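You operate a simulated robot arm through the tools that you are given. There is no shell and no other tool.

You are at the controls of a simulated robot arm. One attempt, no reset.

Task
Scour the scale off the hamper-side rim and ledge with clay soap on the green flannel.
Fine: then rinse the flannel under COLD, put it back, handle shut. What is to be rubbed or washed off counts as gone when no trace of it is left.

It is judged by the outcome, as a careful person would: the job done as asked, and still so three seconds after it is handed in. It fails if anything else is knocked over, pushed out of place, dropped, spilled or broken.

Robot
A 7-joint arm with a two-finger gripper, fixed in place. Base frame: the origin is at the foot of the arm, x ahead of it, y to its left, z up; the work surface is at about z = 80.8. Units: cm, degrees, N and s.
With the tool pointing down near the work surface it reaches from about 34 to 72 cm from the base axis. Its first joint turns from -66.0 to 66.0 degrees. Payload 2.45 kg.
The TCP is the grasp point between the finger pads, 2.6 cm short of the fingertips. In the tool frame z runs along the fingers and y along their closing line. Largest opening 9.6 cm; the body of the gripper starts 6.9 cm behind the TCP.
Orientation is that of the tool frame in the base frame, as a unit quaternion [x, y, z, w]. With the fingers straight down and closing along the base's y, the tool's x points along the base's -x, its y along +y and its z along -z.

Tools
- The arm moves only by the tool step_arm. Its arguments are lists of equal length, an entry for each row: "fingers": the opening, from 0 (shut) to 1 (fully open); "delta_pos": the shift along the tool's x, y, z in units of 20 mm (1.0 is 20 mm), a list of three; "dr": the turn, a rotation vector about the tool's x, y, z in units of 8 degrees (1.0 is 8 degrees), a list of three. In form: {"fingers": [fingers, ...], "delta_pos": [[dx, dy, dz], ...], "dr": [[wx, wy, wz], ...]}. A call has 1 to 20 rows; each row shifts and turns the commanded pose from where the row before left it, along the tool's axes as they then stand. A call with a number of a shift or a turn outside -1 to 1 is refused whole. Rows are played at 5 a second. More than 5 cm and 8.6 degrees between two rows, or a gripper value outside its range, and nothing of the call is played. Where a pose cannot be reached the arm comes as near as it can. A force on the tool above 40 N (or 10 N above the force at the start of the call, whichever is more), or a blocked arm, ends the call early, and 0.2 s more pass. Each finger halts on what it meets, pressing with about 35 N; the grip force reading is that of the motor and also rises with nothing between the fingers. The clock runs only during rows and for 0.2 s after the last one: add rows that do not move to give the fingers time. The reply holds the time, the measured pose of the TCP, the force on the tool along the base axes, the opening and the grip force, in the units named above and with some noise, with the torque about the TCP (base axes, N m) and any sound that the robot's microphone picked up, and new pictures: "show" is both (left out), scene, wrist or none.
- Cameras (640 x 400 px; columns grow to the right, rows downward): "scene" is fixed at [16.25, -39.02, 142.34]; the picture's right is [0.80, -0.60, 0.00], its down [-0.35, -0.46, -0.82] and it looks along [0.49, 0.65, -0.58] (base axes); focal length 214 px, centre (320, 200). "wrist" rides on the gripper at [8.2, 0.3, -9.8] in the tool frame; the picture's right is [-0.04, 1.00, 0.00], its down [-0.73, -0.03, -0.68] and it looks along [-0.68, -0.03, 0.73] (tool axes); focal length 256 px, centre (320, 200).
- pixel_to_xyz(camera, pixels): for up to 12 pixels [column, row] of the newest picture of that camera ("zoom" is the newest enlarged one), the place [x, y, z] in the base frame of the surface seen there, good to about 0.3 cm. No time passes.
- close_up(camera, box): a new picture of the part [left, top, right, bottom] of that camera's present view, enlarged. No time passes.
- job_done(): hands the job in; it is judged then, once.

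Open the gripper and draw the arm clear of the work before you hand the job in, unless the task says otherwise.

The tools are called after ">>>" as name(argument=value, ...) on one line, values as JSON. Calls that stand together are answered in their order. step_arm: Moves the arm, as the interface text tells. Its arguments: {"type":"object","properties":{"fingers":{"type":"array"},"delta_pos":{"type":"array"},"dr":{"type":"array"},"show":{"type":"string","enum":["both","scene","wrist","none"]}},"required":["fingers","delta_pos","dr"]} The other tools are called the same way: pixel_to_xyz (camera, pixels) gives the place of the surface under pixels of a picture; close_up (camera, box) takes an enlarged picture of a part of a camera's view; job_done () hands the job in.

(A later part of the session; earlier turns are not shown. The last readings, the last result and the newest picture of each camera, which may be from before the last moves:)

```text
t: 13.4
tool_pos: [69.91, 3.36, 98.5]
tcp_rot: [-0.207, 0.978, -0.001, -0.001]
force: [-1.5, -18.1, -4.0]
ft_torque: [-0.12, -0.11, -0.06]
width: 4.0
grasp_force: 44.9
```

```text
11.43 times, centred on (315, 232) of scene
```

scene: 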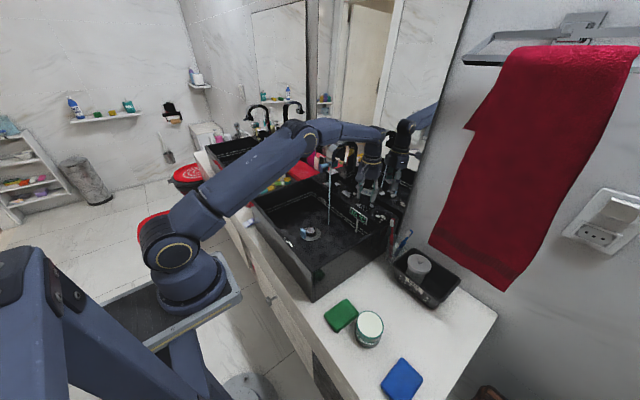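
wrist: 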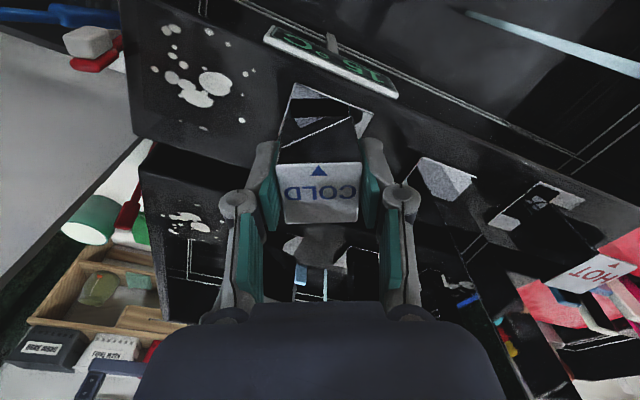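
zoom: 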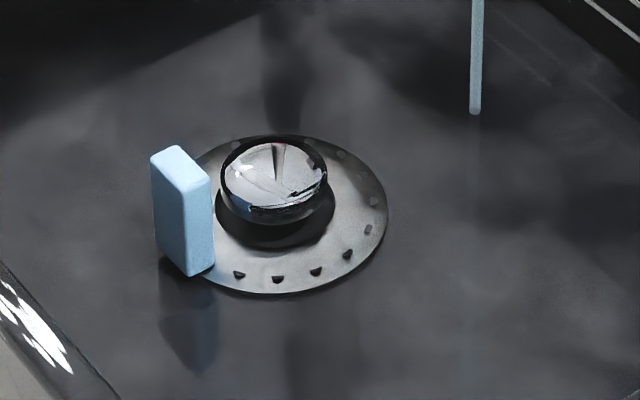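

No pooling after 3 s and the plug stands raised, so the drain is open; the water can stay on at 15 °C while I scour. I'll release the handle, rise, and turn the tool back straight.

>>> step_arm(fingers=[0.45, 0.6, 0.7, 0.7, 0.7, 0.7, 0.7, 0.7, 0.7, 0.7, 0.7, 0.7], delta_pos=[[0, 0, 0], [0, 0, 0], [0, 0, 0], [0, 0, -1], [0, 0, -1], [0, 0, -1], [0, 0, -0.5], [0, 0, -0.5], [0, 0, -0.5], [0, 0, -0.5], [0, 0, 0], [0, 0, 0]], dr=[[0, 0, 0], [0, 0, 0], [0, 0, 0], [0, 0, 0], [0, 0, 0], [0, 0, 0], [0, 0, 0.75], [0, 0, 0.75], [0, 0, 0.75], [0, 0, 0.75], [0, 0, 0], [0, 0, 0]], show="both")

```text
t: 16.0
tool_pos: [69.98, 3.29, 108.47]
tcp_rot: [0.001, 1.0, 0.0, 0.0]
force: [-0.2, -0.6, -0.2]
ft_torque: [0.02, 0.0, 0.05]
width: 6.72
grasp_force: 0.0
```

scene: 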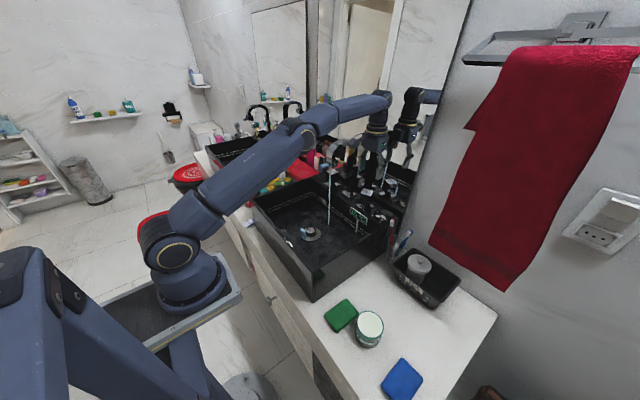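
wrist: 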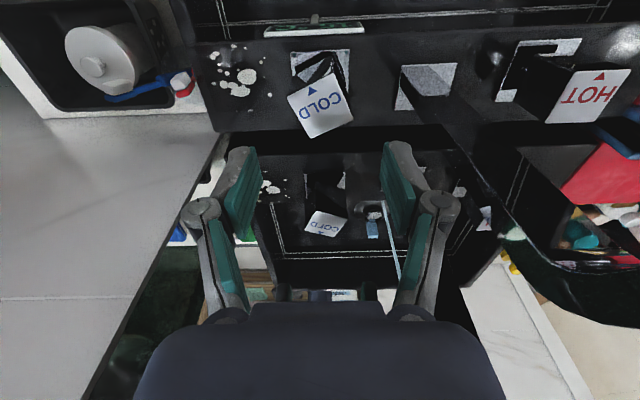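

The handle stays turned open. I'll move over to the green flannel at about (40, −17), staying high.

>>> step_arm(fingers=[0.8, 0.8, 0.8, 0.8, 0.8, 0.8, 0.8, 0.8, 0.8, 0.8, 0.8, 0.8, 0.8, 0.8, 0.8, 0.8, 0.8], delta_pos=[[0.94, -0.634, 0.1], [0.94, -0.634, 0.2], [0.94, -0.634, 0.266], [0.94, -0.634, 0.266], [0.94, -0.634, 0.266], [0.94, -0.634, 0.266], [0.94, -0.634, 0.266], [0.94, -0.634, 0.266], [0.94, -0.634, 0.266], [0.94, -0.634, 0.266], [0.94, -0.634, 0.266], [0.94, -0.634, 0.266], [0.94, -0.634, 0.266], [0.94, -0.634, 0.266], [0.94, -0.634, 0.266], [0.94, -0.634, 0.266], [0, 0, 0]], dr=[[0, 0, 0], [0, 0, 0], [0, 0, 0], [0, 0, 0], [0, 0, 0], [0, 0, 0], [0, 0, 0], [0, 0, 0], [0, 0, 0], [0, 0, 0], [0, 0, 0], [0, 0, 0], [0, 0, 0], [0, 0, 0], [0, 0, 0], [0, 0, 0], [0, 0, 0]], show="both")

```text
t: 19.6
tool_pos: [39.7, -17.1, 100.62]
tcp_rot: [0.0, 1.0, 0.0, 0.0]
force: [-0.5, 0.3, -0.2]
ft_torque: [0.01, -0.02, -0.02]
width: 7.64
grasp_force: 0.0
```

scene: 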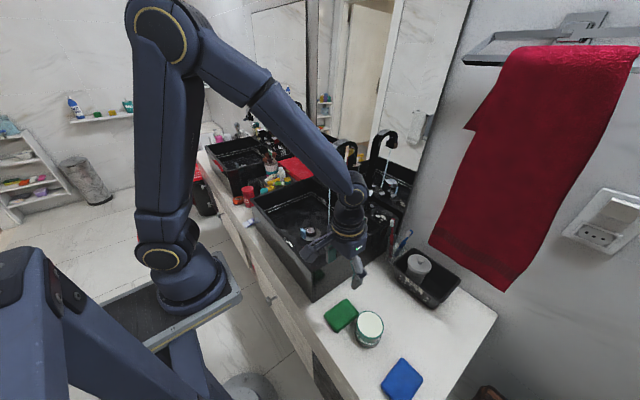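
wrist: 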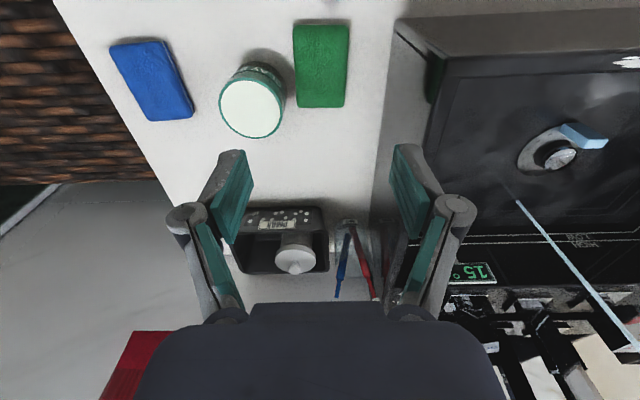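

The flannel shows at cols 293–350, rows 23–108 in the wrist view. I'll zoom and measure its corners for the grip.

>>> close_up(camera="wrist", box=[270, 10, 370, 120])

>>> pixel_to_xyz(camera="wrist", pixels=[[296, 27], [346, 27], [298, 103], [342, 103], [320, 65], [295, 65], [348, 65], [320, 25], [320, 105], [320, 112], [290, 65], [353, 65]])

```text
3.64 times, centred on (320, 65) of wrist
```

zoom: 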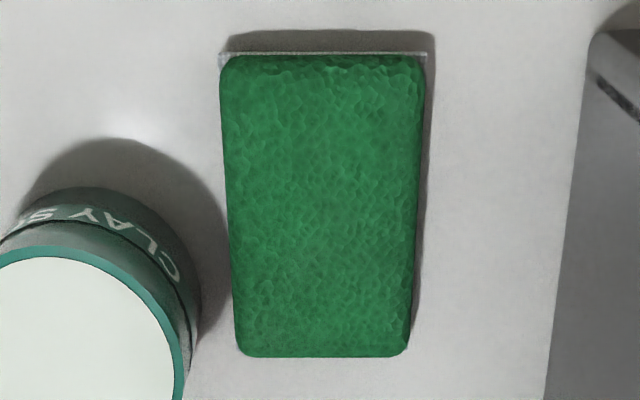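

```text
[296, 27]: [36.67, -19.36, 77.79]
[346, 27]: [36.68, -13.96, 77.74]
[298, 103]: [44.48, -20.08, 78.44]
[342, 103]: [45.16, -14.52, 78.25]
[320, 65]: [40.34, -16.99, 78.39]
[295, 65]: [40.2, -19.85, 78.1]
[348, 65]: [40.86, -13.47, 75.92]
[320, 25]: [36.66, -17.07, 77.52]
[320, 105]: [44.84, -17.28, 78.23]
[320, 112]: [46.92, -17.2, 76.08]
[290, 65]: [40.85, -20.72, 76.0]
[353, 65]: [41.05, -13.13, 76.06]
```

The pad's centre is ≈(40.7, −17.0), turned about −3.5°. I'll turn the tool to match and descend so the fingertips stop about 0.8 cm above the counter.

>>> step_arm(fingers=[0.8, 0.8, 0.8, 0.8, 0.8, 0.8, 0.8, 0.8, 0.8, 0.8, 0.8, 0.8, 0.8, 0.8], delta_pos=[[0, 0, 0.95], [0, 0.02, 0.95], [0, 0.03, 0.95], [0, 0, 0.95], [0, 0, 0.95], [0, 0, 0.95], [0, 0, 0.95], [0, 0, 0.95], [0, 0, 0.95], [0, 0, 0.95], [0, 0, 0.6], [0, 0, 0.3], [0, 0, 0.2], [0, 0, 0]], dr=[[0, 0, 0.44], [0, 0, 0], [0, 0, 0], [0, 0, 0], [0, 0, 0], [0, 0, 0], [0, 0, 0], [0, 0, 0], [0, 0, 0], [0, 0, 0], [0, 0, 0], [0, 0, 0], [0, 0, 0], [0, 0, 0]], show="both")

>>> close_up(camera="scene", box=[310, 270, 400, 350])

```text
t: 22.6
tool_pos: [39.83, -16.66, 79.24]
tcp_rot: [0.03, 1.0, 0.0, 0.0]
force: [-0.6, -0.4, 0.0]
ft_torque: [-0.02, -0.03, -0.02]
width: 7.67
grasp_force: 0.0
```

scene: 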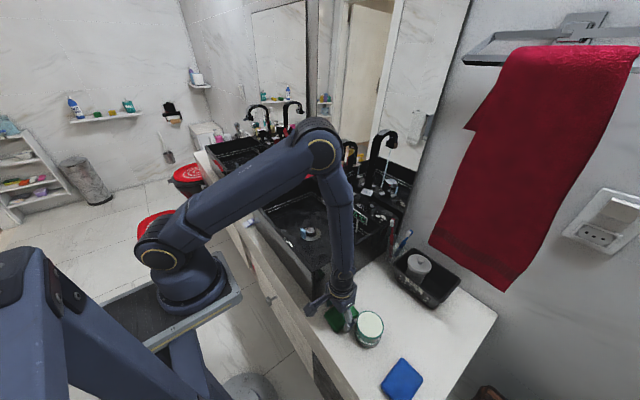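
wrist: 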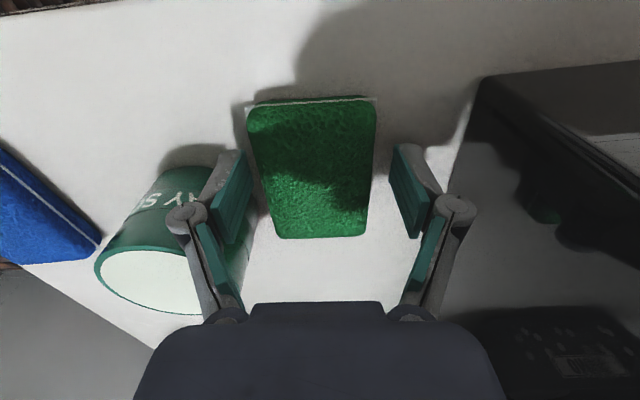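

```text
5.00 times, centred on (355, 310) of scene
```

zoom: 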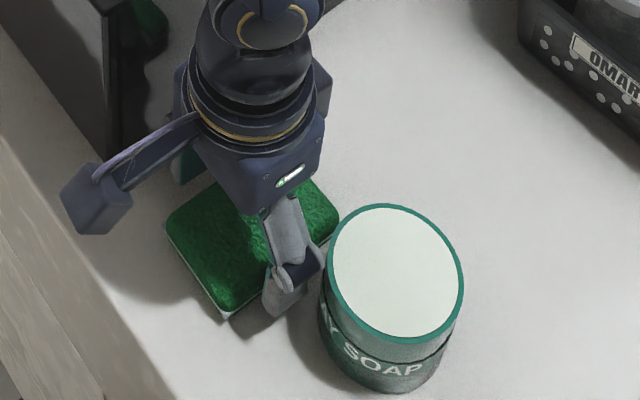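

The fingers straddle the pad (tips at cols ~247 and ~393, pad 250–377), slightly off centre. I'll shift 0.3 cm toward −y and close on it.

>>> step_arm(fingers=[0.8, 0.7, 0.62, 0.55, 0.5, 0.5, 0.5], delta_pos=[[0, -0.13, 0], [0, 0, 0], [0, 0, 0], [0, 0, 0], [0, 0, 0], [0, 0, 0], [0, 0, 0]], dr=[[0, 0, 0], [0, 0, 0], [0, 0, 0], [0, 0, 0], [0, 0, 0], [0, 0, 0], [0, 0, 0]], show="both")

```text
t: 24.2
tool_pos: [39.63, -16.94, 79.34]
tcp_rot: [0.031, 1.0, 0.0, 0.0]
force: [-1.0, -1.2, 8.9]
ft_torque: [0.03, 0.0, 0.1]
width: 6.1
grasp_force: 35.5
```

scene: 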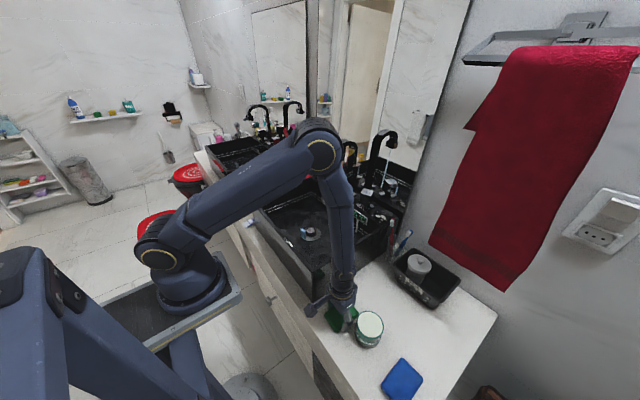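
wrist: 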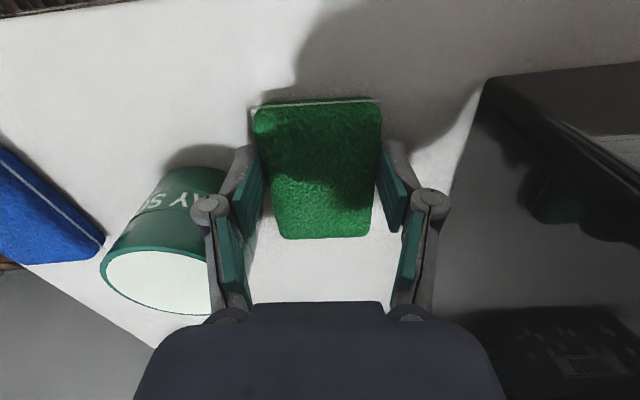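

Grip holds: width 6.1, 35.5 N. I'll lift it, straighten the tool, and check that the flannel comes along.

>>> step_arm(fingers=[0.5, 0.5, 0.5, 0.5, 0.5, 0.5, 0.5], delta_pos=[[0, 0, -0.3], [0, 0, -0.7], [0, 0, -1], [0, 0, -1], [0, 0, -1], [0, 0, -1], [0, 0, 0]], dr=[[0, 0, 0], [0, 0, 0], [0, 0, 0], [0, 0, -0.2], [0, 0, -0.24], [0, 0, 0], [0, 0, 0]], show="both")

>>> close_up(camera="scene", box=[310, 250, 410, 350])

```text
t: 25.8
tool_pos: [39.93, -17.28, 89.28]
tcp_rot: [-0.001, 1.0, 0.0, 0.0]
force: [-0.3, 0.0, -0.3]
ft_torque: [0.0, 0.05, -0.02]
width: 6.1
grasp_force: 35.1
```

scene: 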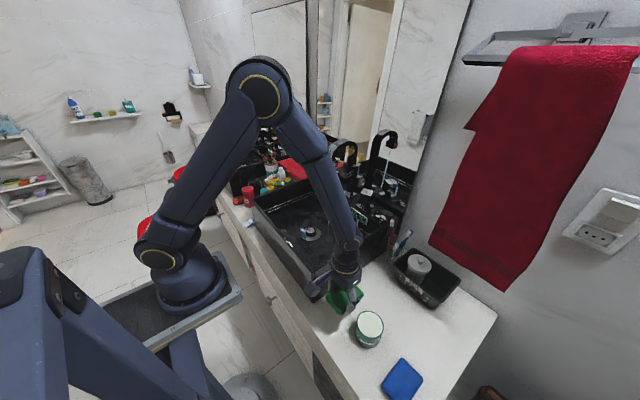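
wrist: 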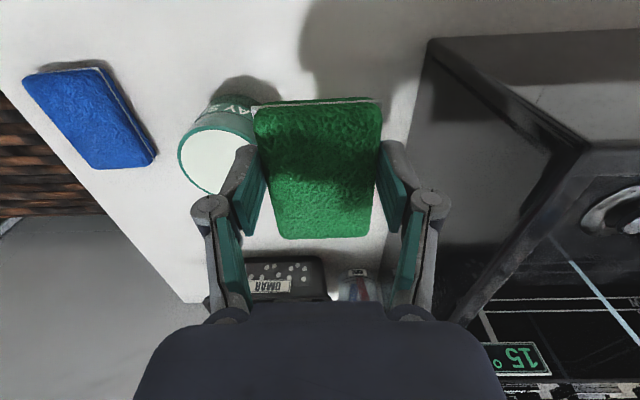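

```text
4.00 times, centred on (360, 300) of scene
```

zoom: 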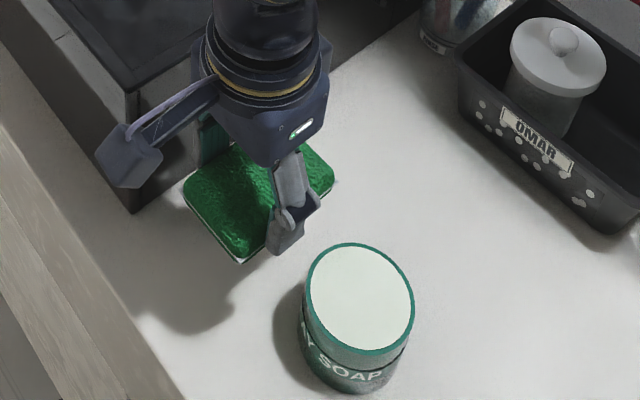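

The flannel came up cleanly. I'll measure where the pad sits relative to the TCP.

>>> pixel_to_xyz(camera="wrist", pixels=[[258, 108], [378, 106], [290, 232], [366, 230], [320, 170], [320, 105], [320, 234], [320, 101], [215, 160]])

>>> pixel_to_xyz(camera="zoom", pixels=[[190, 205], [238, 258], [240, 250], [330, 180], [360, 290], [360, 245], [410, 310], [312, 290], [360, 340]])

```text
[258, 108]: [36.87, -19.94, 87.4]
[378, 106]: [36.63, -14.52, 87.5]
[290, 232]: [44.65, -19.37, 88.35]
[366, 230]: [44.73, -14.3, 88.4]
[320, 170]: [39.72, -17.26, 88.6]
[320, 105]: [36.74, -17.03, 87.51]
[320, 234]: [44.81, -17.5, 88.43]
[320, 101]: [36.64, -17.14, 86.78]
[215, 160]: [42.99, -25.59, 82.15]
```

```text
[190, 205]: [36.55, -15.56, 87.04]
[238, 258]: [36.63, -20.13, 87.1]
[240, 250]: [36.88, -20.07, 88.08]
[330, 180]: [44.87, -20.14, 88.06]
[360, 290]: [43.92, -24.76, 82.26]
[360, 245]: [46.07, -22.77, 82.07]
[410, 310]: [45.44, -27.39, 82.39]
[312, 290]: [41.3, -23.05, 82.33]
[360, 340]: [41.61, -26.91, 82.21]
```

Pad spans x 36.5–45.0 and bottom ≈86.0 (3.3 below TCP); tin centre ≈(43.5, −25.1) with top 82.2. I'll carry the flannel over the tin and lower to just above the soap.

>>> step_arm(fingers=[0.5, 0.5, 0.5, 0.5, 0.5, 0.5, 0.5, 0.5, 0.5], delta_pos=[[-0.272, -0.782, 0], [-0.272, -0.782, 0], [-0.272, -0.782, 0], [-0.272, -0.782, 0], [-0.272, -0.782, 0], [0, 0, 0.6], [0, 0, 0.6], [0, 0, 0.4], [0, 0, 0]], dr=[[0, 0, 0], [0, 0, 0], [0, 0, 0], [0, 0, 0], [0, 0, 0], [0, 0, 0], [0, 0, 0], [0, 0, 0], [0, 0, 0]], show="scene")

>>> close_up(camera="scene", box=[320, 270, 420, 360])

```text
t: 27.8
tool_pos: [42.48, -24.77, 86.01]
tcp_rot: [0.0, 1.0, 0.0, 0.0]
force: [-0.4, 0.2, 1.0]
ft_torque: [0.0, 0.0, 0.0]
width: 6.09
grasp_force: 35.0
```

scene: 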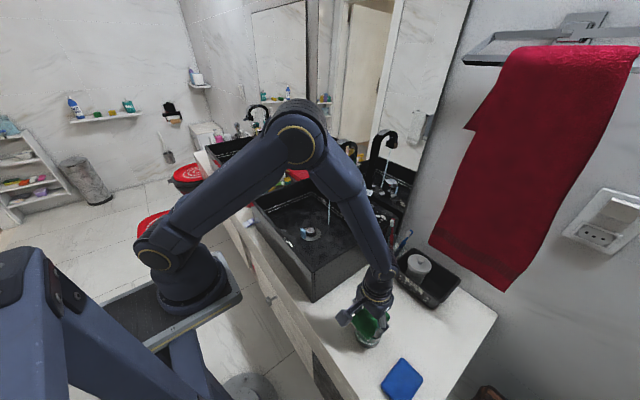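

```text
4.44 times, centred on (370, 315) of scene
```

zoom: 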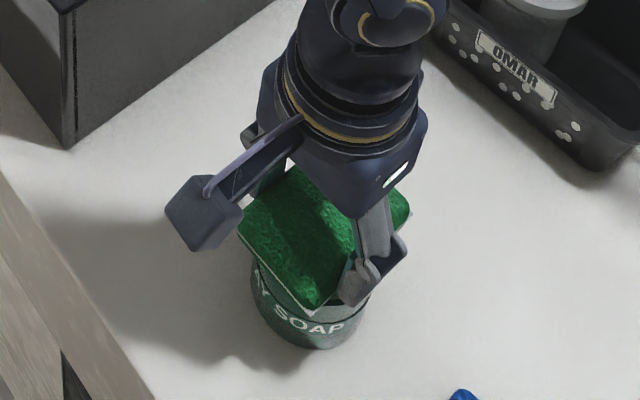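

The pad is over the tin with about 0.5 cm to go. I'll lower in 2 mm steps and watch the force.

>>> step_arm(fingers=[0.5, 0.5, 0.5, 0.5, 0.5], delta_pos=[[0, 0, 0.1], [0, 0, 0.1], [0, 0, 0.1], [0, 0, 0.1], [0, 0, 0]], dr=[[0, 0, 0], [0, 0, 0], [0, 0, 0], [0, 0, 0], [0, 0, 0]], show="none")

```text
t: 29.0
tool_pos: [42.54, -24.79, 85.37]
tcp_rot: [0.0, 1.0, -0.001, 0.001]
force: [-5.2, 4.7, 38.0]
ft_torque: [0.22, 0.07, 0.08]
width: 6.1
grasp_force: 34.8
```

Contact at about z 85.4 with 38 N, which is firm. I'll ease off a little, hold briefly, then lift and check for soap on the pad.

>>> step_arm(fingers=[0.5, 0.5, 0.5], delta_pos=[[0, 0, -0.08], [0, 0, 0], [0, 0, 0]], dr=[[0, 0, 0], [0, 0, 0], [0, 0, 0]], show="wrist")

```text
t: 29.8
tool_pos: [42.54, -24.79, 85.46]
tcp_rot: [-0.001, 1.0, -0.002, 0.001]
force: [4.2, -2.1, 17.0]
ft_torque: [-0.1, -0.15, 0.01]
width: 6.09
grasp_force: 35.1
```

wrist: 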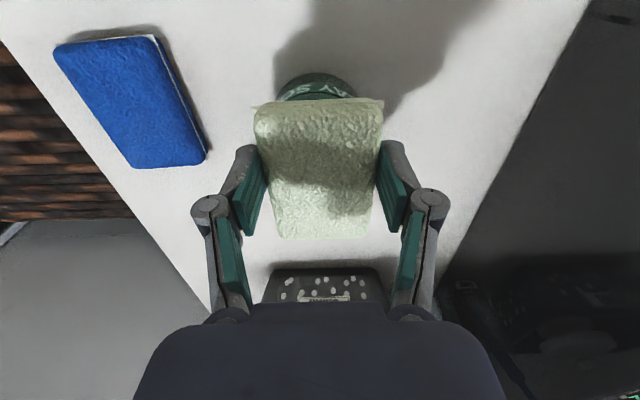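

The flannel is now creamy with soap (cols 253–385). I'll lift straight off the tin and carry it over toward the front rim patch at (36.8, 5.2), staying above the rim.

>>> step_arm(fingers=[0.5, 0.5, 0.5, 0.5, 0.5, 0.5, 0.5, 0.5, 0.5, 0.5, 0.5, 0.5, 0.5, 0.5, 0.5, 0.5, 0.5, 0.5, 0.5, 0.5], delta_pos=[[0, 0, -0.4], [0, 0, -0.8], [0, 0, -1], [0, 0, -1], [0.19, 1, -1], [0.19, 1, -1], [0.19, 1, -1], [0.19, 1, -1], [0.19, 1, 0], [0.19, 1, 0], [0.19, 1, 0], [0.19, 1, 0], [0.19, 1, 0], [0.19, 1, 0], [0.19, 1, 0], [0.19, 1, 0], [0.19, 1, 0], [0.19, 1, 0], [0.19, 1, 0], [0, 0, 0]], dr=[[0, 0, 0], [0, 0, 0], [0, 0, 0], [0, 0, 0], [0, 0, 0], [0, 0, 0], [0, 0, 0], [0, 0, 0], [0, 0, 0], [0, 0, 0], [0, 0, 0], [0, 0, 0], [0, 0, 0], [0, 0, 0], [0, 0, 0], [0, 0, 0], [0, 0, 0], [0, 0, 0], [0, 0, 0], [0, 0, 0]], show="both")

>>> close_up(camera="scene", box=[240, 200, 400, 350])

```text
t: 34.0
tool_pos: [36.97, 5.03, 99.68]
tcp_rot: [0.0, 1.0, 0.0, 0.0]
force: [0.6, 0.2, -1.1]
ft_torque: [-0.02, -0.01, 0.01]
width: 6.08
grasp_force: 34.9
```

scene: 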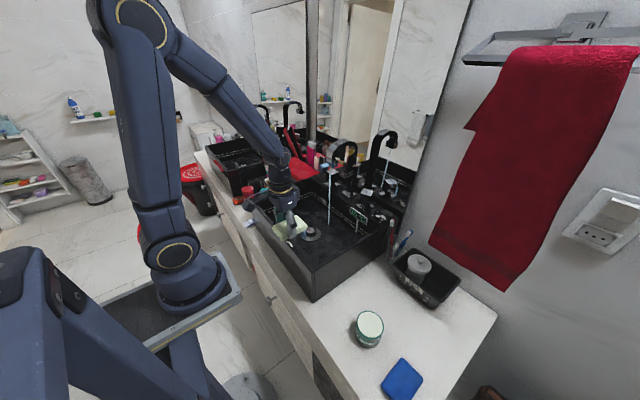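
wrist: 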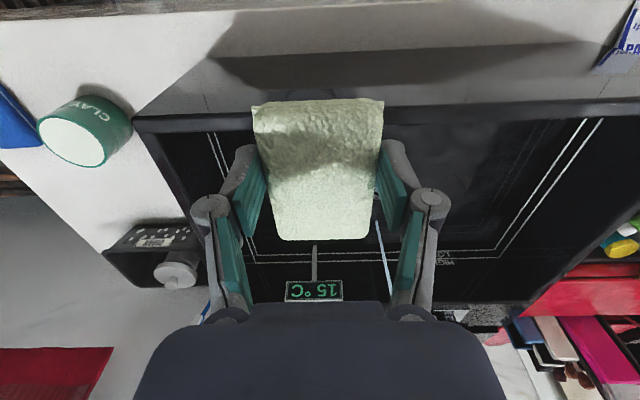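

```text
2.67 times, centred on (320, 275) of scene
```

zoom: 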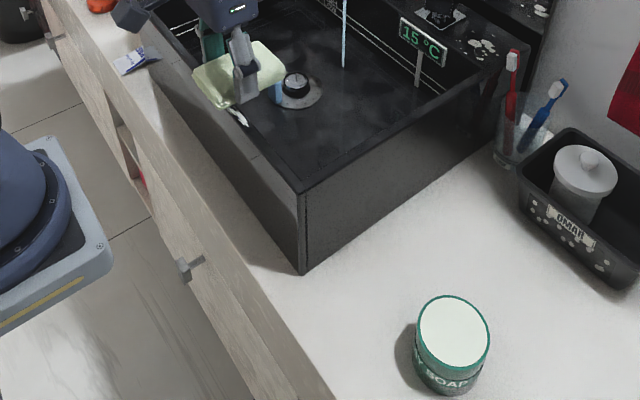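

The pad is above the rim patch, the tin stayed put. I'll lower until just above the rim, then contact in small steps.

>>> step_arm(fingers=[0.5, 0.5, 0.5, 0.5, 0.5, 0.5, 0.5], delta_pos=[[0.03, 0.08, 0.8], [0, 0, 0.7], [0, 0, 0.3], [0, 0, 0.1], [0, 0, 0.05], [0, 0, 0.05], [0, 0, 0]], dr=[[0, 0, 0], [0, 0, 0], [0, 0, 0], [0, 0, 0], [0, 0, 0], [0, 0, 0], [0, 0, 0]], show="scene")

>>> close_up(camera="scene", box=[250, 200, 330, 260])

```text
t: 35.6
tool_pos: [36.8, 5.45, 95.82]
tcp_rot: [-0.001, 1.0, 0.0, 0.0]
force: [-0.2, 1.0, -0.4]
ft_torque: [0.0, -0.02, -0.01]
width: 6.07
grasp_force: 35.1
```

scene: 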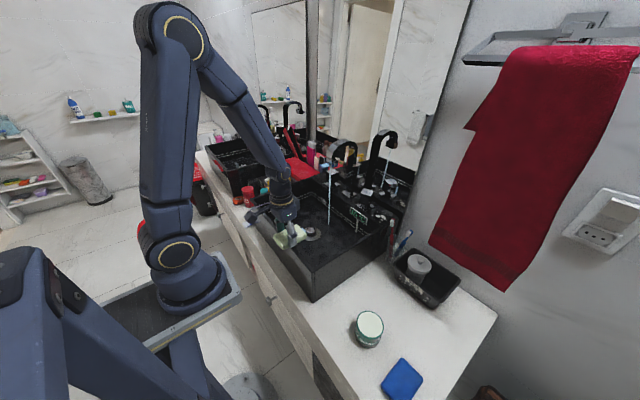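

```text
6.67 times, centred on (290, 230) of scene
```

zoom: 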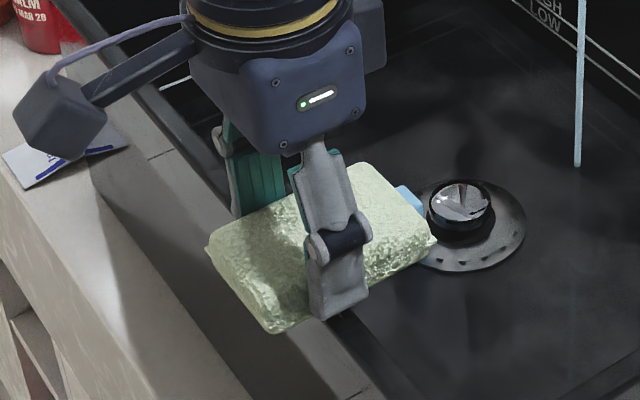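

No contact yet at z 95.8. I'll keep lowering in 1 mm steps.

>>> step_arm(fingers=[0.5, 0.5, 0.5, 0.5], delta_pos=[[0, 0, 0.05], [0, 0, 0.05], [0, 0, 0.04], [0, 0, 0]], dr=[[0, 0, 0], [0, 0, 0], [0, 0, 0], [0, 0, 0]], show="none")

```text
t: 36.6
tool_pos: [36.78, 5.46, 95.59]
tcp_rot: [0.0, 1.0, -0.001, 0.001]
force: [0.0, -1.0, 0.0]
ft_torque: [-0.02, -0.03, 0.01]
width: 6.08
grasp_force: 35.2
```

Still free at z 95.6. A few more 1 mm steps.

>>> step_arm(fingers=[0.5, 0.5, 0.5, 0.5], delta_pos=[[0, 0, 0.05], [0, 0, 0.04], [0, 0, 0.03], [0, 0, 0]], dr=[[0, 0, 0], [0, 0, 0], [0, 0, 0], [0, 0, 0]], show="none")

```text
t: 37.6
tool_pos: [36.76, 5.45, 95.46]
tcp_rot: [0.0, 1.0, -0.001, -0.001]
force: [-4.6, -0.9, 18.7]
ft_torque: [-0.08, 0.1, 0.0]
width: 6.08
grasp_force: 35.3
```

Contact at z 95.46 with 18.7 N. I'll ease slightly and rub with strokes along the rim (±1.6 cm in y).

>>> step_arm(fingers=[0.5, 0.5, 0.5, 0.5, 0.5, 0.5, 0.5, 0.5, 0.5, 0.5, 0.5], delta_pos=[[0, 0, -0.02], [0, 0.4, 0], [0, 0.4, 0], [0, -0.4, 0], [0, -0.4, 0], [0, -0.4, 0], [0, -0.4, 0], [0, 0.4, 0], [0, 0.4, 0], [0, 0, 0], [0, 0, 0]], dr=[[0, 0, 0], [0, 0, 0], [0, 0, 0], [0, 0, 0], [0, 0, 0], [0, 0, 0], [0, 0, 0], [0, 0, 0], [0, 0, 0], [0, 0, 0], [0, 0, 0]], show="both")

>>> close_up(camera="scene", box=[250, 200, 330, 260])

```text
t: 38.9
tool_pos: [36.85, 5.18, 95.47]
tcp_rot: [-0.001, 1.0, 0.002, 0.004]
force: [-3.4, 1.2, 12.3]
ft_torque: [0.07, 0.14, -0.01]
width: 6.07
grasp_force: 34.8
stopped in row 6: the force on the tool passed its limit at 41 N (the readings are from after the stop); the commanded pose is now the measured one
```

scene: 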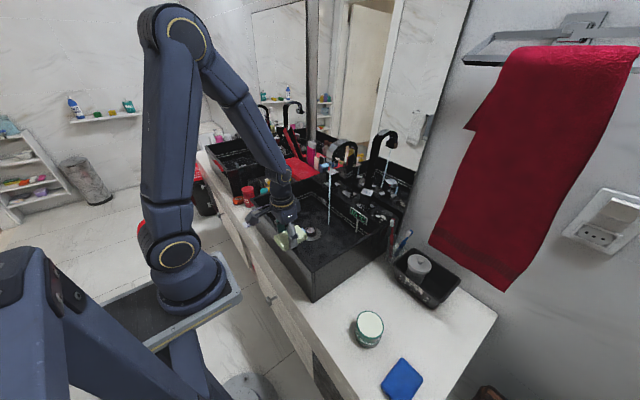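
wrist: 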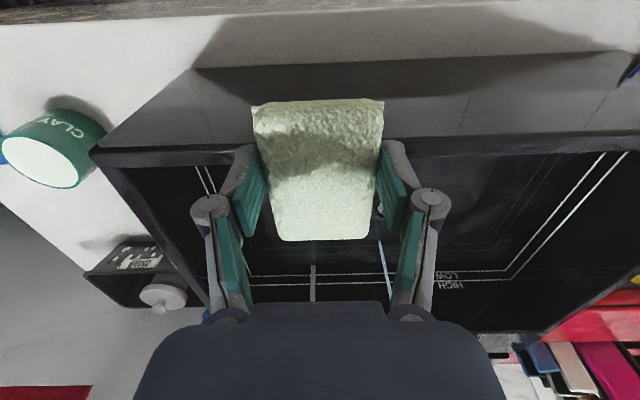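

```text
6.67 times, centred on (290, 230) of scene
```

zoom: 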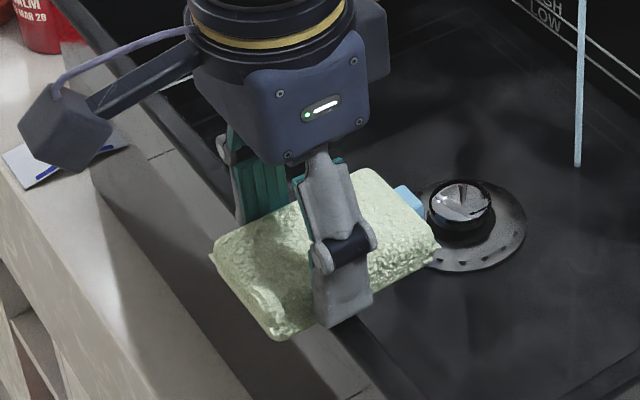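

A brief 41 N peak stopped the stroke; now 12 N remains. I'll rub more slowly (2 cm/s) with lighter pressure.

>>> step_arm(fingers=[0.5, 0.5, 0.5, 0.5, 0.5, 0.5, 0.5, 0.5, 0.5, 0.5], delta_pos=[[0, -0.1, 0], [0, -0.2, 0], [0, -0.2, 0], [0, -0.2, 0], [0, -0.1, 0], [0, 0, 0], [0, 0.1, 0], [0, 0.2, 0], [0, 0.2, 0], [0, 0.1, 0]], dr=[[0, 0, 0], [0, 0, 0], [0, 0, 0], [0, 0, 0], [0, 0, 0], [0, 0, 0], [0, 0, 0], [0, 0, 0], [0, 0, 0], [0, 0, 0]], show="none")

```text
t: 40.6
tool_pos: [36.85, 3.69, 95.34]
tcp_rot: [0.003, 1.0, 0.001, 0.005]
force: [-3.4, -5.0, 13.2]
ft_torque: [-0.14, 0.17, 0.01]
width: 6.07
grasp_force: 35.0
stopped in row 8: the force on the tool passed its limit at 42 N (the readings are from after the stop); the commanded pose is now the measured one
```

Again a peak on reversing; the pad is pressed a bit low (z 95.34). I'll raise about 1.4 mm and rub gently.

>>> step_arm(fingers=[0.5, 0.5, 0.5], delta_pos=[[0, 0, -0.05], [0, 0, -0.02], [0, 0, 0]], dr=[[0, 0, 0], [0, 0, 0], [0, 0, 0]], show="none")

```text
t: 41.4
tool_pos: [36.81, 3.73, 95.46]
tcp_rot: [0.001, 1.0, 0.0, 0.004]
force: [0.0, -0.2, -0.2]
ft_torque: [-0.01, 0.01, 0.0]
width: 6.09
grasp_force: 35.1
```

Contact is just released at z 95.46. I'll lower 0.6 mm and stroke slowly.

>>> step_arm(fingers=[0.5, 0.5, 0.5, 0.5, 0.5, 0.5, 0.5, 0.5, 0.5], delta_pos=[[0, 0, 0.03], [0, 0.1, 0.01], [0, 0.2, 0], [0, 0.25, 0], [0, 0.25, 0], [0, 0.25, 0], [0, 0.25, 0], [0, 0.15, 0], [0, 0, 0]], dr=[[0, 0, 0], [0, 0, 0], [0, 0, 0], [0, 0, 0], [0, 0, 0], [0, 0, 0], [0, 0, 0], [0, 0, 0], [0, 0, 0]], show="none")

```text
t: 43.4
tool_pos: [36.85, 6.57, 95.42]
tcp_rot: [0.002, 1.0, 0.0, 0.004]
force: [-0.3, 0.3, 0.7]
ft_torque: [-0.03, 0.02, 0.0]
width: 6.07
grasp_force: 35.6
```

Barely touching (0.7 N). I'll lower another 0.6 mm and stroke back.

>>> step_arm(fingers=[0.5, 0.5, 0.5, 0.5, 0.5, 0.5, 0.5, 0.5, 0.5, 0.5], delta_pos=[[0, 0, 0.03], [0, -0.1, 0], [0, -0.2, 0], [0, -0.25, 0], [0, -0.25, 0], [0, -0.25, 0], [0, -0.25, 0], [0, -0.2, 0], [0, -0.1, 0], [0, 0, 0]], dr=[[0, 0, 0], [0, 0, 0], [0, 0, 0], [0, 0, 0], [0, 0, 0], [0, 0, 0], [0, 0, 0], [0, 0, 0], [0, 0, 0], [0, 0, 0]], show="none")

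```text
t: 45.6
tool_pos: [36.78, 3.53, 95.44]
tcp_rot: [0.002, 1.0, 0.0, 0.004]
force: [0.9, 0.1, 0.0]
ft_torque: [0.05, -0.02, 0.0]
width: 6.08
grasp_force: 34.5
```

Still no force reading; the pad may have shifted up slightly in the grip. I'll lower 1 mm more and stroke.

>>> step_arm(fingers=[0.5, 0.5, 0.5, 0.5, 0.5, 0.5, 0.5, 0.5, 0.5, 0.5], delta_pos=[[0, 0, 0.03], [0, 0.1, 0.02], [0, 0.2, 0], [0, 0.25, 0], [0, 0.25, 0], [0, 0.25, 0], [0, 0.25, 0], [0, 0.25, 0], [0, 0.15, 0], [0, 0, 0]], dr=[[0, 0, 0], [0, 0, 0], [0, 0, 0], [0, 0, 0], [0, 0, 0], [0, 0, 0], [0, 0, 0], [0, 0, 0], [0, 0, 0], [0, 0, 0]], show="both")

>>> close_up(camera="scene", box=[260, 200, 320, 260])

```text
t: 47.0
tool_pos: [37.1, 5.44, 95.35]
tcp_rot: [0.002, 1.0, -0.001, 0.006]
force: [-2.2, -3.2, 13.3]
ft_torque: [-0.14, 0.17, 0.04]
width: 6.09
grasp_force: 35.1
stopped in row 6: the force on the tool passed its limit at 41 N (the readings are from after the stop); the commanded pose is now the measured one
```

scene: 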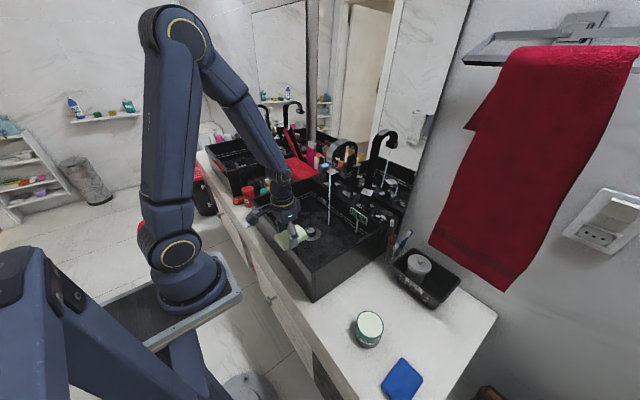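
wrist: 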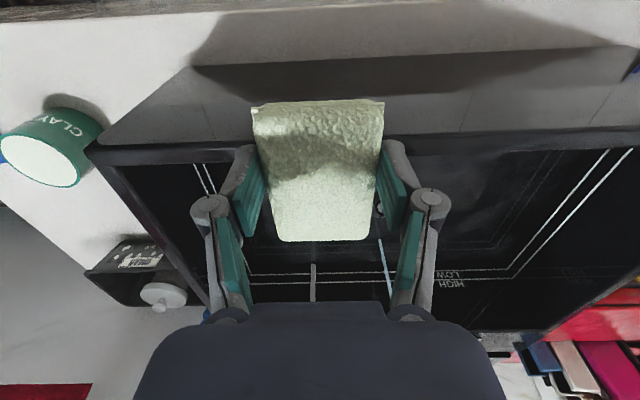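

```text
6.67 times, centred on (290, 230) of scene
```

zoom: 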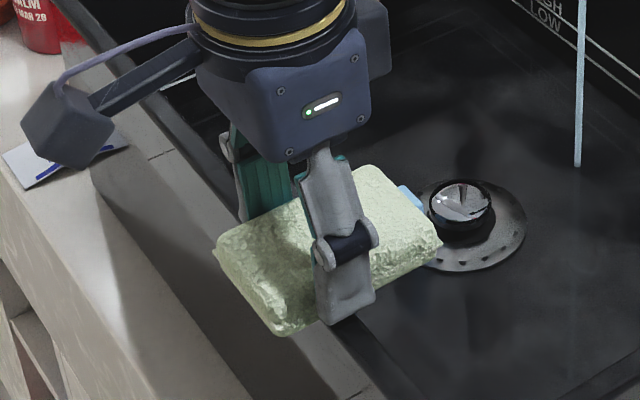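

Force rises steeply with small steps. I'll lift off and move aside to +y to see what is left of the scale on the rim.

>>> step_arm(fingers=[0.5, 0.5, 0.5, 0.5, 0.5, 0.5, 0.5, 0.5, 0.5], delta_pos=[[0, 0, -0.1], [0, 0, -0.6], [0, 0, -1], [0, 1, 0], [0, 1, 0], [0, 1, 0], [0, 1, 0], [0, 1, 0], [0, 0, 0]], dr=[[0, 0, 0], [0, 0, 0], [0, 0, 0], [0, 0, 0], [0, 0, 0], [0, 0, 0], [0, 0, 0], [0, 0, 0], [0, 0, 0]], show="scene")

>>> close_up(camera="scene", box=[260, 215, 320, 265])

>>> close_up(camera="scene", box=[275, 230, 299, 254])

```text
t: 49.0
tool_pos: [37.23, 15.34, 98.59]
tcp_rot: [0.001, 1.0, 0.0, 0.005]
force: [0.6, 0.0, -0.6]
ft_torque: [-0.01, 0.03, -0.02]
width: 6.07
grasp_force: 35.6
```

scene: 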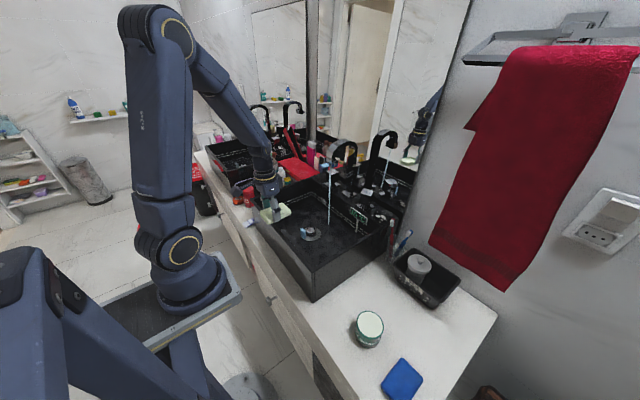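

```text
8.00 times, centred on (290, 240) of scene
```

zoom: 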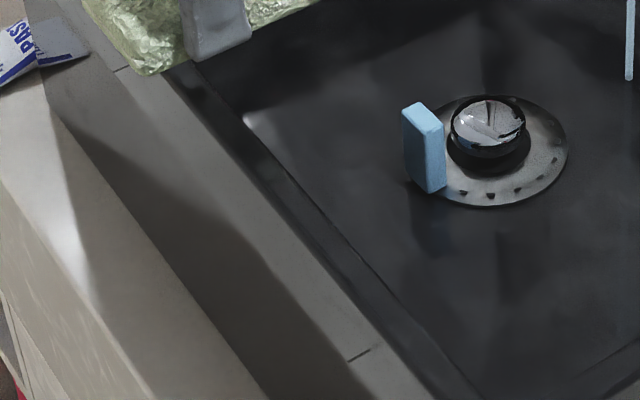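

```text
16.00 times, centred on (287, 242) of scene
```

zoom: 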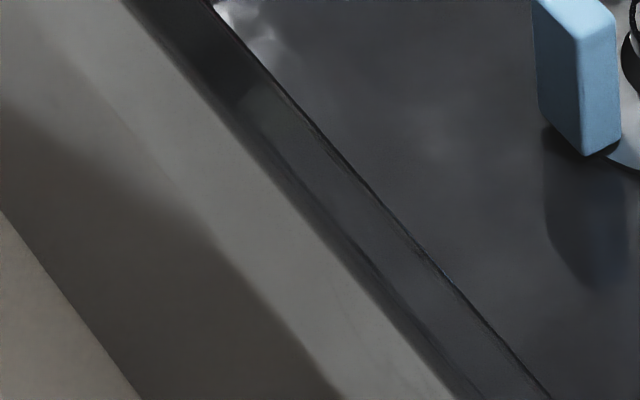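

The rim is clean: no white left at the patch. Now I'll carry the flannel to the ledge patch, first toward −y and then forward, keeping clear of spout and stream, and correct a 0.6° tilt.

>>> step_arm(fingers=[0.5, 0.5, 0.5, 0.5, 0.5, 0.5, 0.5, 0.5, 0.5, 0.5, 0.5, 0.5, 0.5, 0.5, 0.5, 0.5, 0.5, 0.5, 0.5, 0.5], delta_pos=[[0, -1, -0.2], [0, -1, -0.2], [0, -1, -0.2], [0, -1, 0], [-1, -0.96, 0], [-1, -0.96, 0], [-1, -0.96, 0], [-1, -0.96, 0], [-1, -0.96, 0], [-1, -0.96, 0], [-1, 0, 0], [-1, 0, 0], [-1, 0, 0], [-1, 0, 0], [-1, 0, 0], [-1, 0, 0], [-1, 0, 0], [-0.7, 0, 0], [-0.3, 0, 0], [0, 0, 0]], dr=[[0, 0.07, 0], [0, 0, 0], [0, 0, 0], [0, 0, 0], [0, 0, 0], [0, 0, 0], [0, 0, 0], [0, 0, 0], [0, 0, 0], [0, 0, 0], [0, 0, 0], [0, 0, 0], [0, 0, 0], [0, 0, 0], [0, 0, 0], [0, 0, 0], [0, 0, 0], [0, 0, 0], [0, 0, 0], [0, 0, 0]], show="both")

>>> close_up(camera="scene", box=[330, 150, 430, 260])

```text
t: 53.2
tool_pos: [65.26, -4.23, 99.91]
tcp_rot: [0.001, 1.0, 0.0, 0.0]
force: [-0.1, -0.4, -0.2]
ft_torque: [0.04, -0.01, 0.03]
width: 6.08
grasp_force: 35.3
```

scene: 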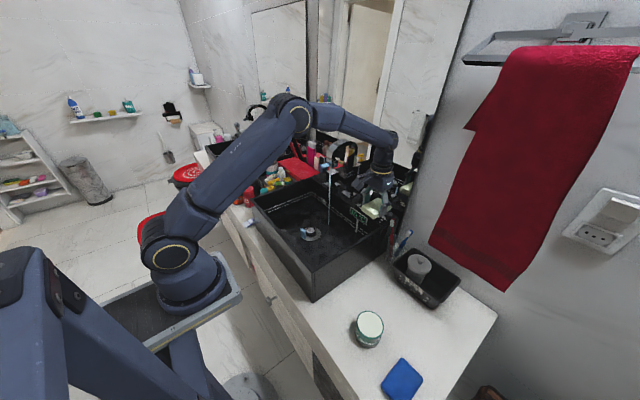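
wrist: 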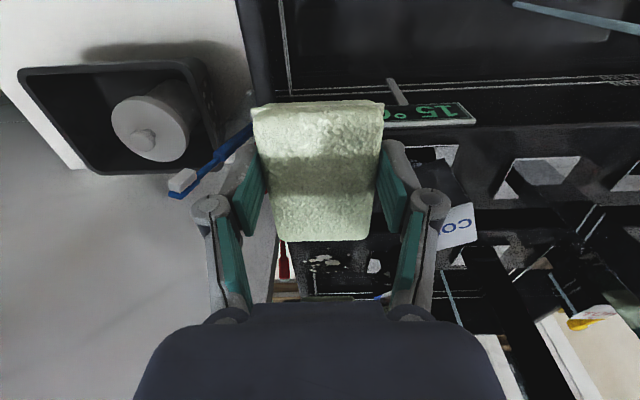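

```text
3.64 times, centred on (380, 205) of scene
```

zoom: 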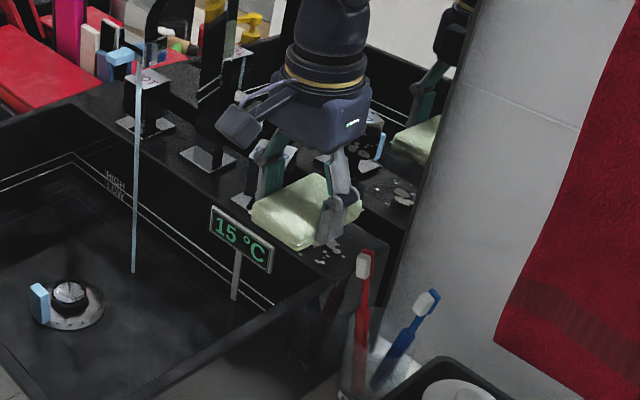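

TCP is at x 65.3; I need about 3.7 cm more. First I'll check the red toothbrush head's place relative to the fingers.

>>> pixel_to_xyz(camera="zoom", pixels=[[362, 262], [368, 252], [366, 285], [358, 330], [433, 300], [327, 240], [335, 210], [300, 245], [255, 215]])

>>> close_up(camera="scene", box=[365, 190, 415, 240])

```text
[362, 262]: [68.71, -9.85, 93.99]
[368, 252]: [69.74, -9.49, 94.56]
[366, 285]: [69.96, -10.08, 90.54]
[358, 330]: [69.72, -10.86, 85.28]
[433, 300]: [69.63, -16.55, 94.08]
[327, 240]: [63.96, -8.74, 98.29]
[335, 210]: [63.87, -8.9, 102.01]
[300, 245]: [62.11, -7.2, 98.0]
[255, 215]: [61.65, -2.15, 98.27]
```

```text
8.00 times, centred on (390, 215) of scene
```

zoom: 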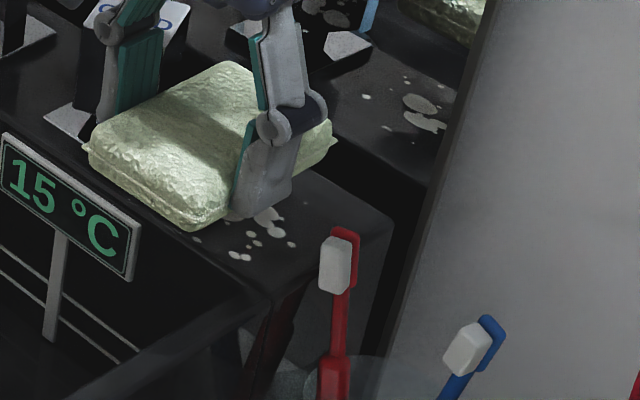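

The red brush head reaches y≈−9.5 and the handle corner ≈1.1, so fingers at ±y would be tight. I'll raise, turn the tool 90° counter-clockwise so the pad's long side lies along y and the fingers at ±x.

>>> step_arm(fingers=[0.5, 0.5, 0.5, 0.5, 0.5, 0.5, 0.5, 0.5, 0.5, 0.5, 0.5, 0.5, 0.5, 0.5, 0.5], delta_pos=[[0, 0, -1], [0, 0, -1], [0, 0, 0], [0, 0, 0], [0, 0, 0], [0, 0, 0], [0, 0, 0], [0, 0, 0], [0, 0, 0], [0, 0, 0], [0, 0, 0], [0, 0, 0], [0, 0, 0], [0, 0, 0], [0, 0, 0]], dr=[[0, 0, 0], [0, 0, 0], [0, 0, -0.9375], [0, 0, -0.9375], [0, 0, -0.9375], [0, 0, -0.9375], [0, 0, -0.9375], [0, 0, -0.9375], [0, 0, -0.9375], [0, 0, -0.9375], [0, 0, -0.9375], [0, 0, -0.9375], [0, 0, -0.9375], [0, 0, -0.9375], [0, 0, 0]], show="both")

>>> close_up(camera="scene", box=[330, 150, 430, 260])

```text
t: 56.4
tool_pos: [64.95, -4.12, 103.89]
tcp_rot: [-0.706, 0.708, 0.0, 0.001]
force: [-0.6, -0.4, -0.7]
ft_torque: [0.0, -0.01, -0.01]
width: 6.09
grasp_force: 35.0
```

scene: 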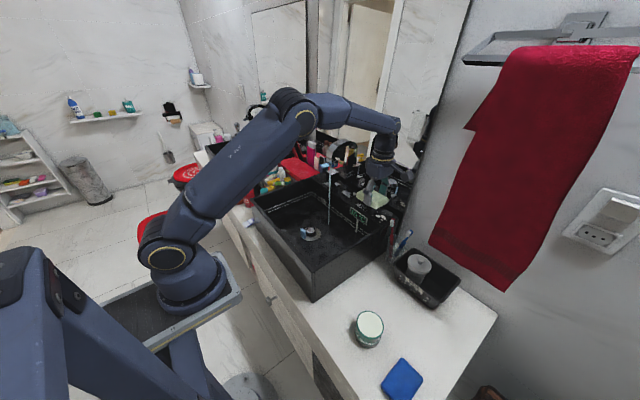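
wrist: 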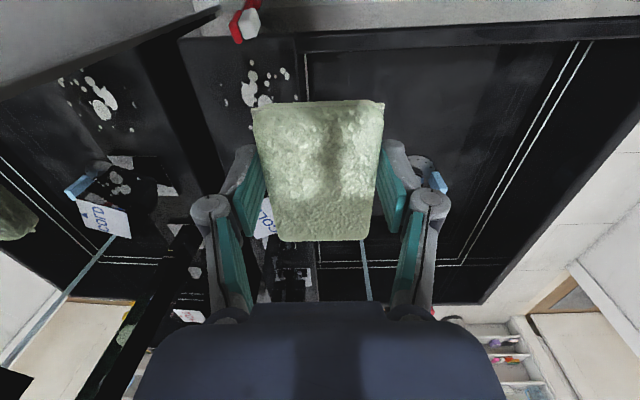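

```text
3.64 times, centred on (380, 205) of scene
```

zoom: 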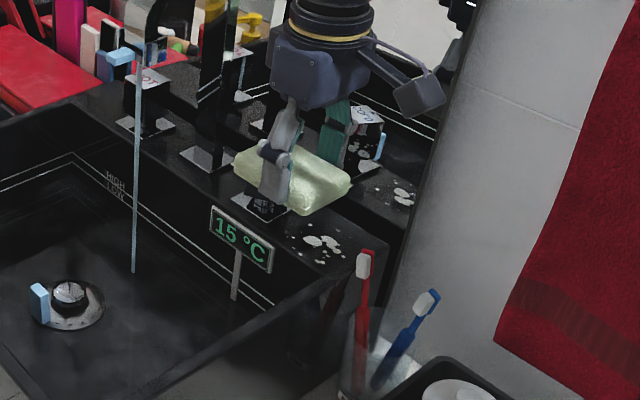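

Tool turned 90° with the pad's long side along y. Now I'll move forward 5 cm and 0.7 cm toward −y to sit above the patch, then lower to just above it.

>>> step_arm(fingers=[0.5, 0.5, 0.5, 0.5, 0.5, 0.5, 0.5, 0.5, 0.5, 0.5, 0.5], delta_pos=[[0.1, -0.6, 0], [0.1, -0.6, 0], [0.1, -0.6, 0], [0.05, -0.6, 0], [0, -0.1, 0], [0, 0, 1], [0, 0, 1], [0, 0, 1], [0, 0, 0.5], [0, 0, 0.3], [0, 0, 0]], dr=[[0, 0, 0], [0, 0, 0], [0, 0, 0], [0, 0, 0], [0, 0, 0], [0, 0, 0], [0, 0, 0], [0, 0, 0], [0, 0, 0], [0, 0, 0], [0, 0, 0]], show="both")

>>> close_up(camera="scene", box=[350, 160, 430, 240])

```text
t: 58.8
tool_pos: [70.08, -4.76, 96.31]
tcp_rot: [-0.706, 0.708, 0.0, 0.0]
force: [-0.1, -0.1, -0.1]
ft_torque: [0.03, -0.01, 0.0]
width: 6.08
grasp_force: 34.7
```

scene: 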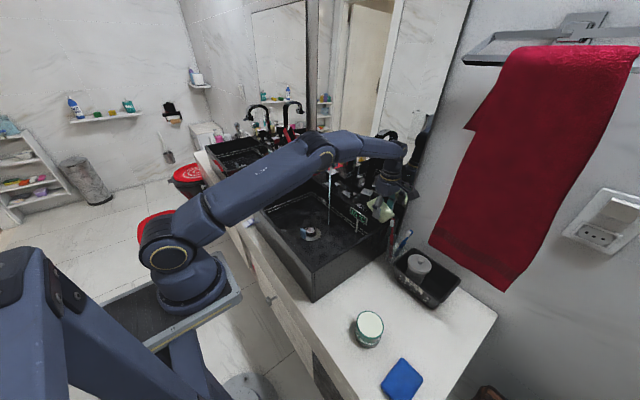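
wrist: 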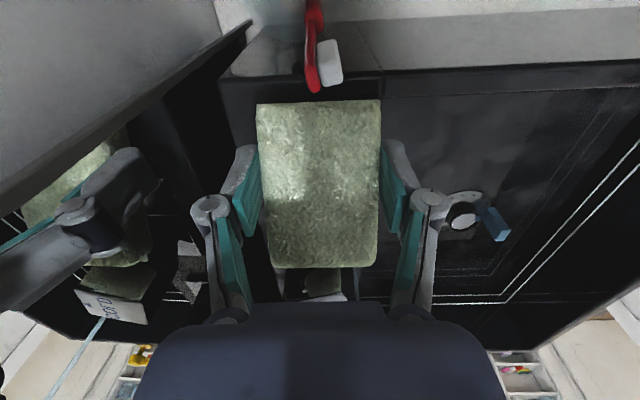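

```text
5.00 times, centred on (390, 200) of scene
```

zoom: 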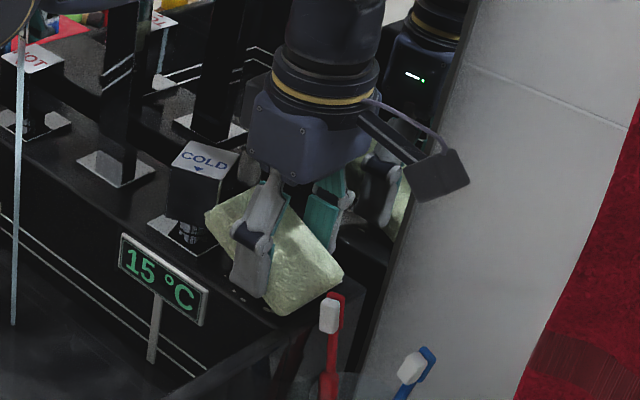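

The pad looks tilted in the grip now (wrist rows 103–268, longer than before). I'll measure its top surface to find out.

>>> pixel_to_xyz(camera="wrist", pixels=[[320, 108], [320, 140], [320, 180], [320, 220], [320, 260], [262, 108], [376, 106], [275, 262], [370, 260], [318, 80], [326, 60], [330, 285]])

>>> close_up(camera="wrist", box=[200, 20, 440, 310])

```text
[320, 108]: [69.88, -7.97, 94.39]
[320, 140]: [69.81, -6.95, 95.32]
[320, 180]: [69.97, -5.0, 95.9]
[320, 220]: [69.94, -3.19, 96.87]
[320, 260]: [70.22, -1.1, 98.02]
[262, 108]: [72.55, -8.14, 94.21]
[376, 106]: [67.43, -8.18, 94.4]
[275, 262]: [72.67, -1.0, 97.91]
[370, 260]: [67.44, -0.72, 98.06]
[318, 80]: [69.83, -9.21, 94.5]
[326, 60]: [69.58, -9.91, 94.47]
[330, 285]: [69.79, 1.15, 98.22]
```

```text
1.38 times, centred on (320, 165) of wrist
```

zoom: 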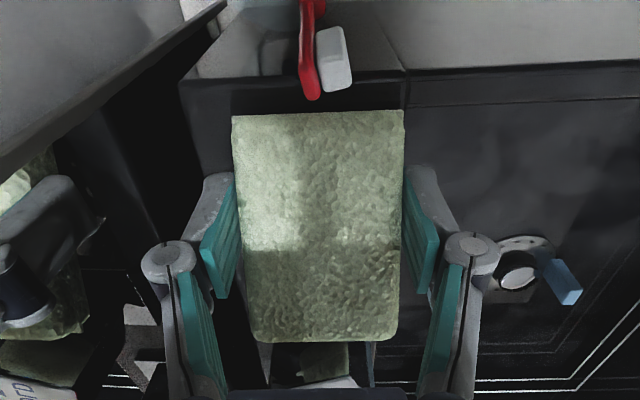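

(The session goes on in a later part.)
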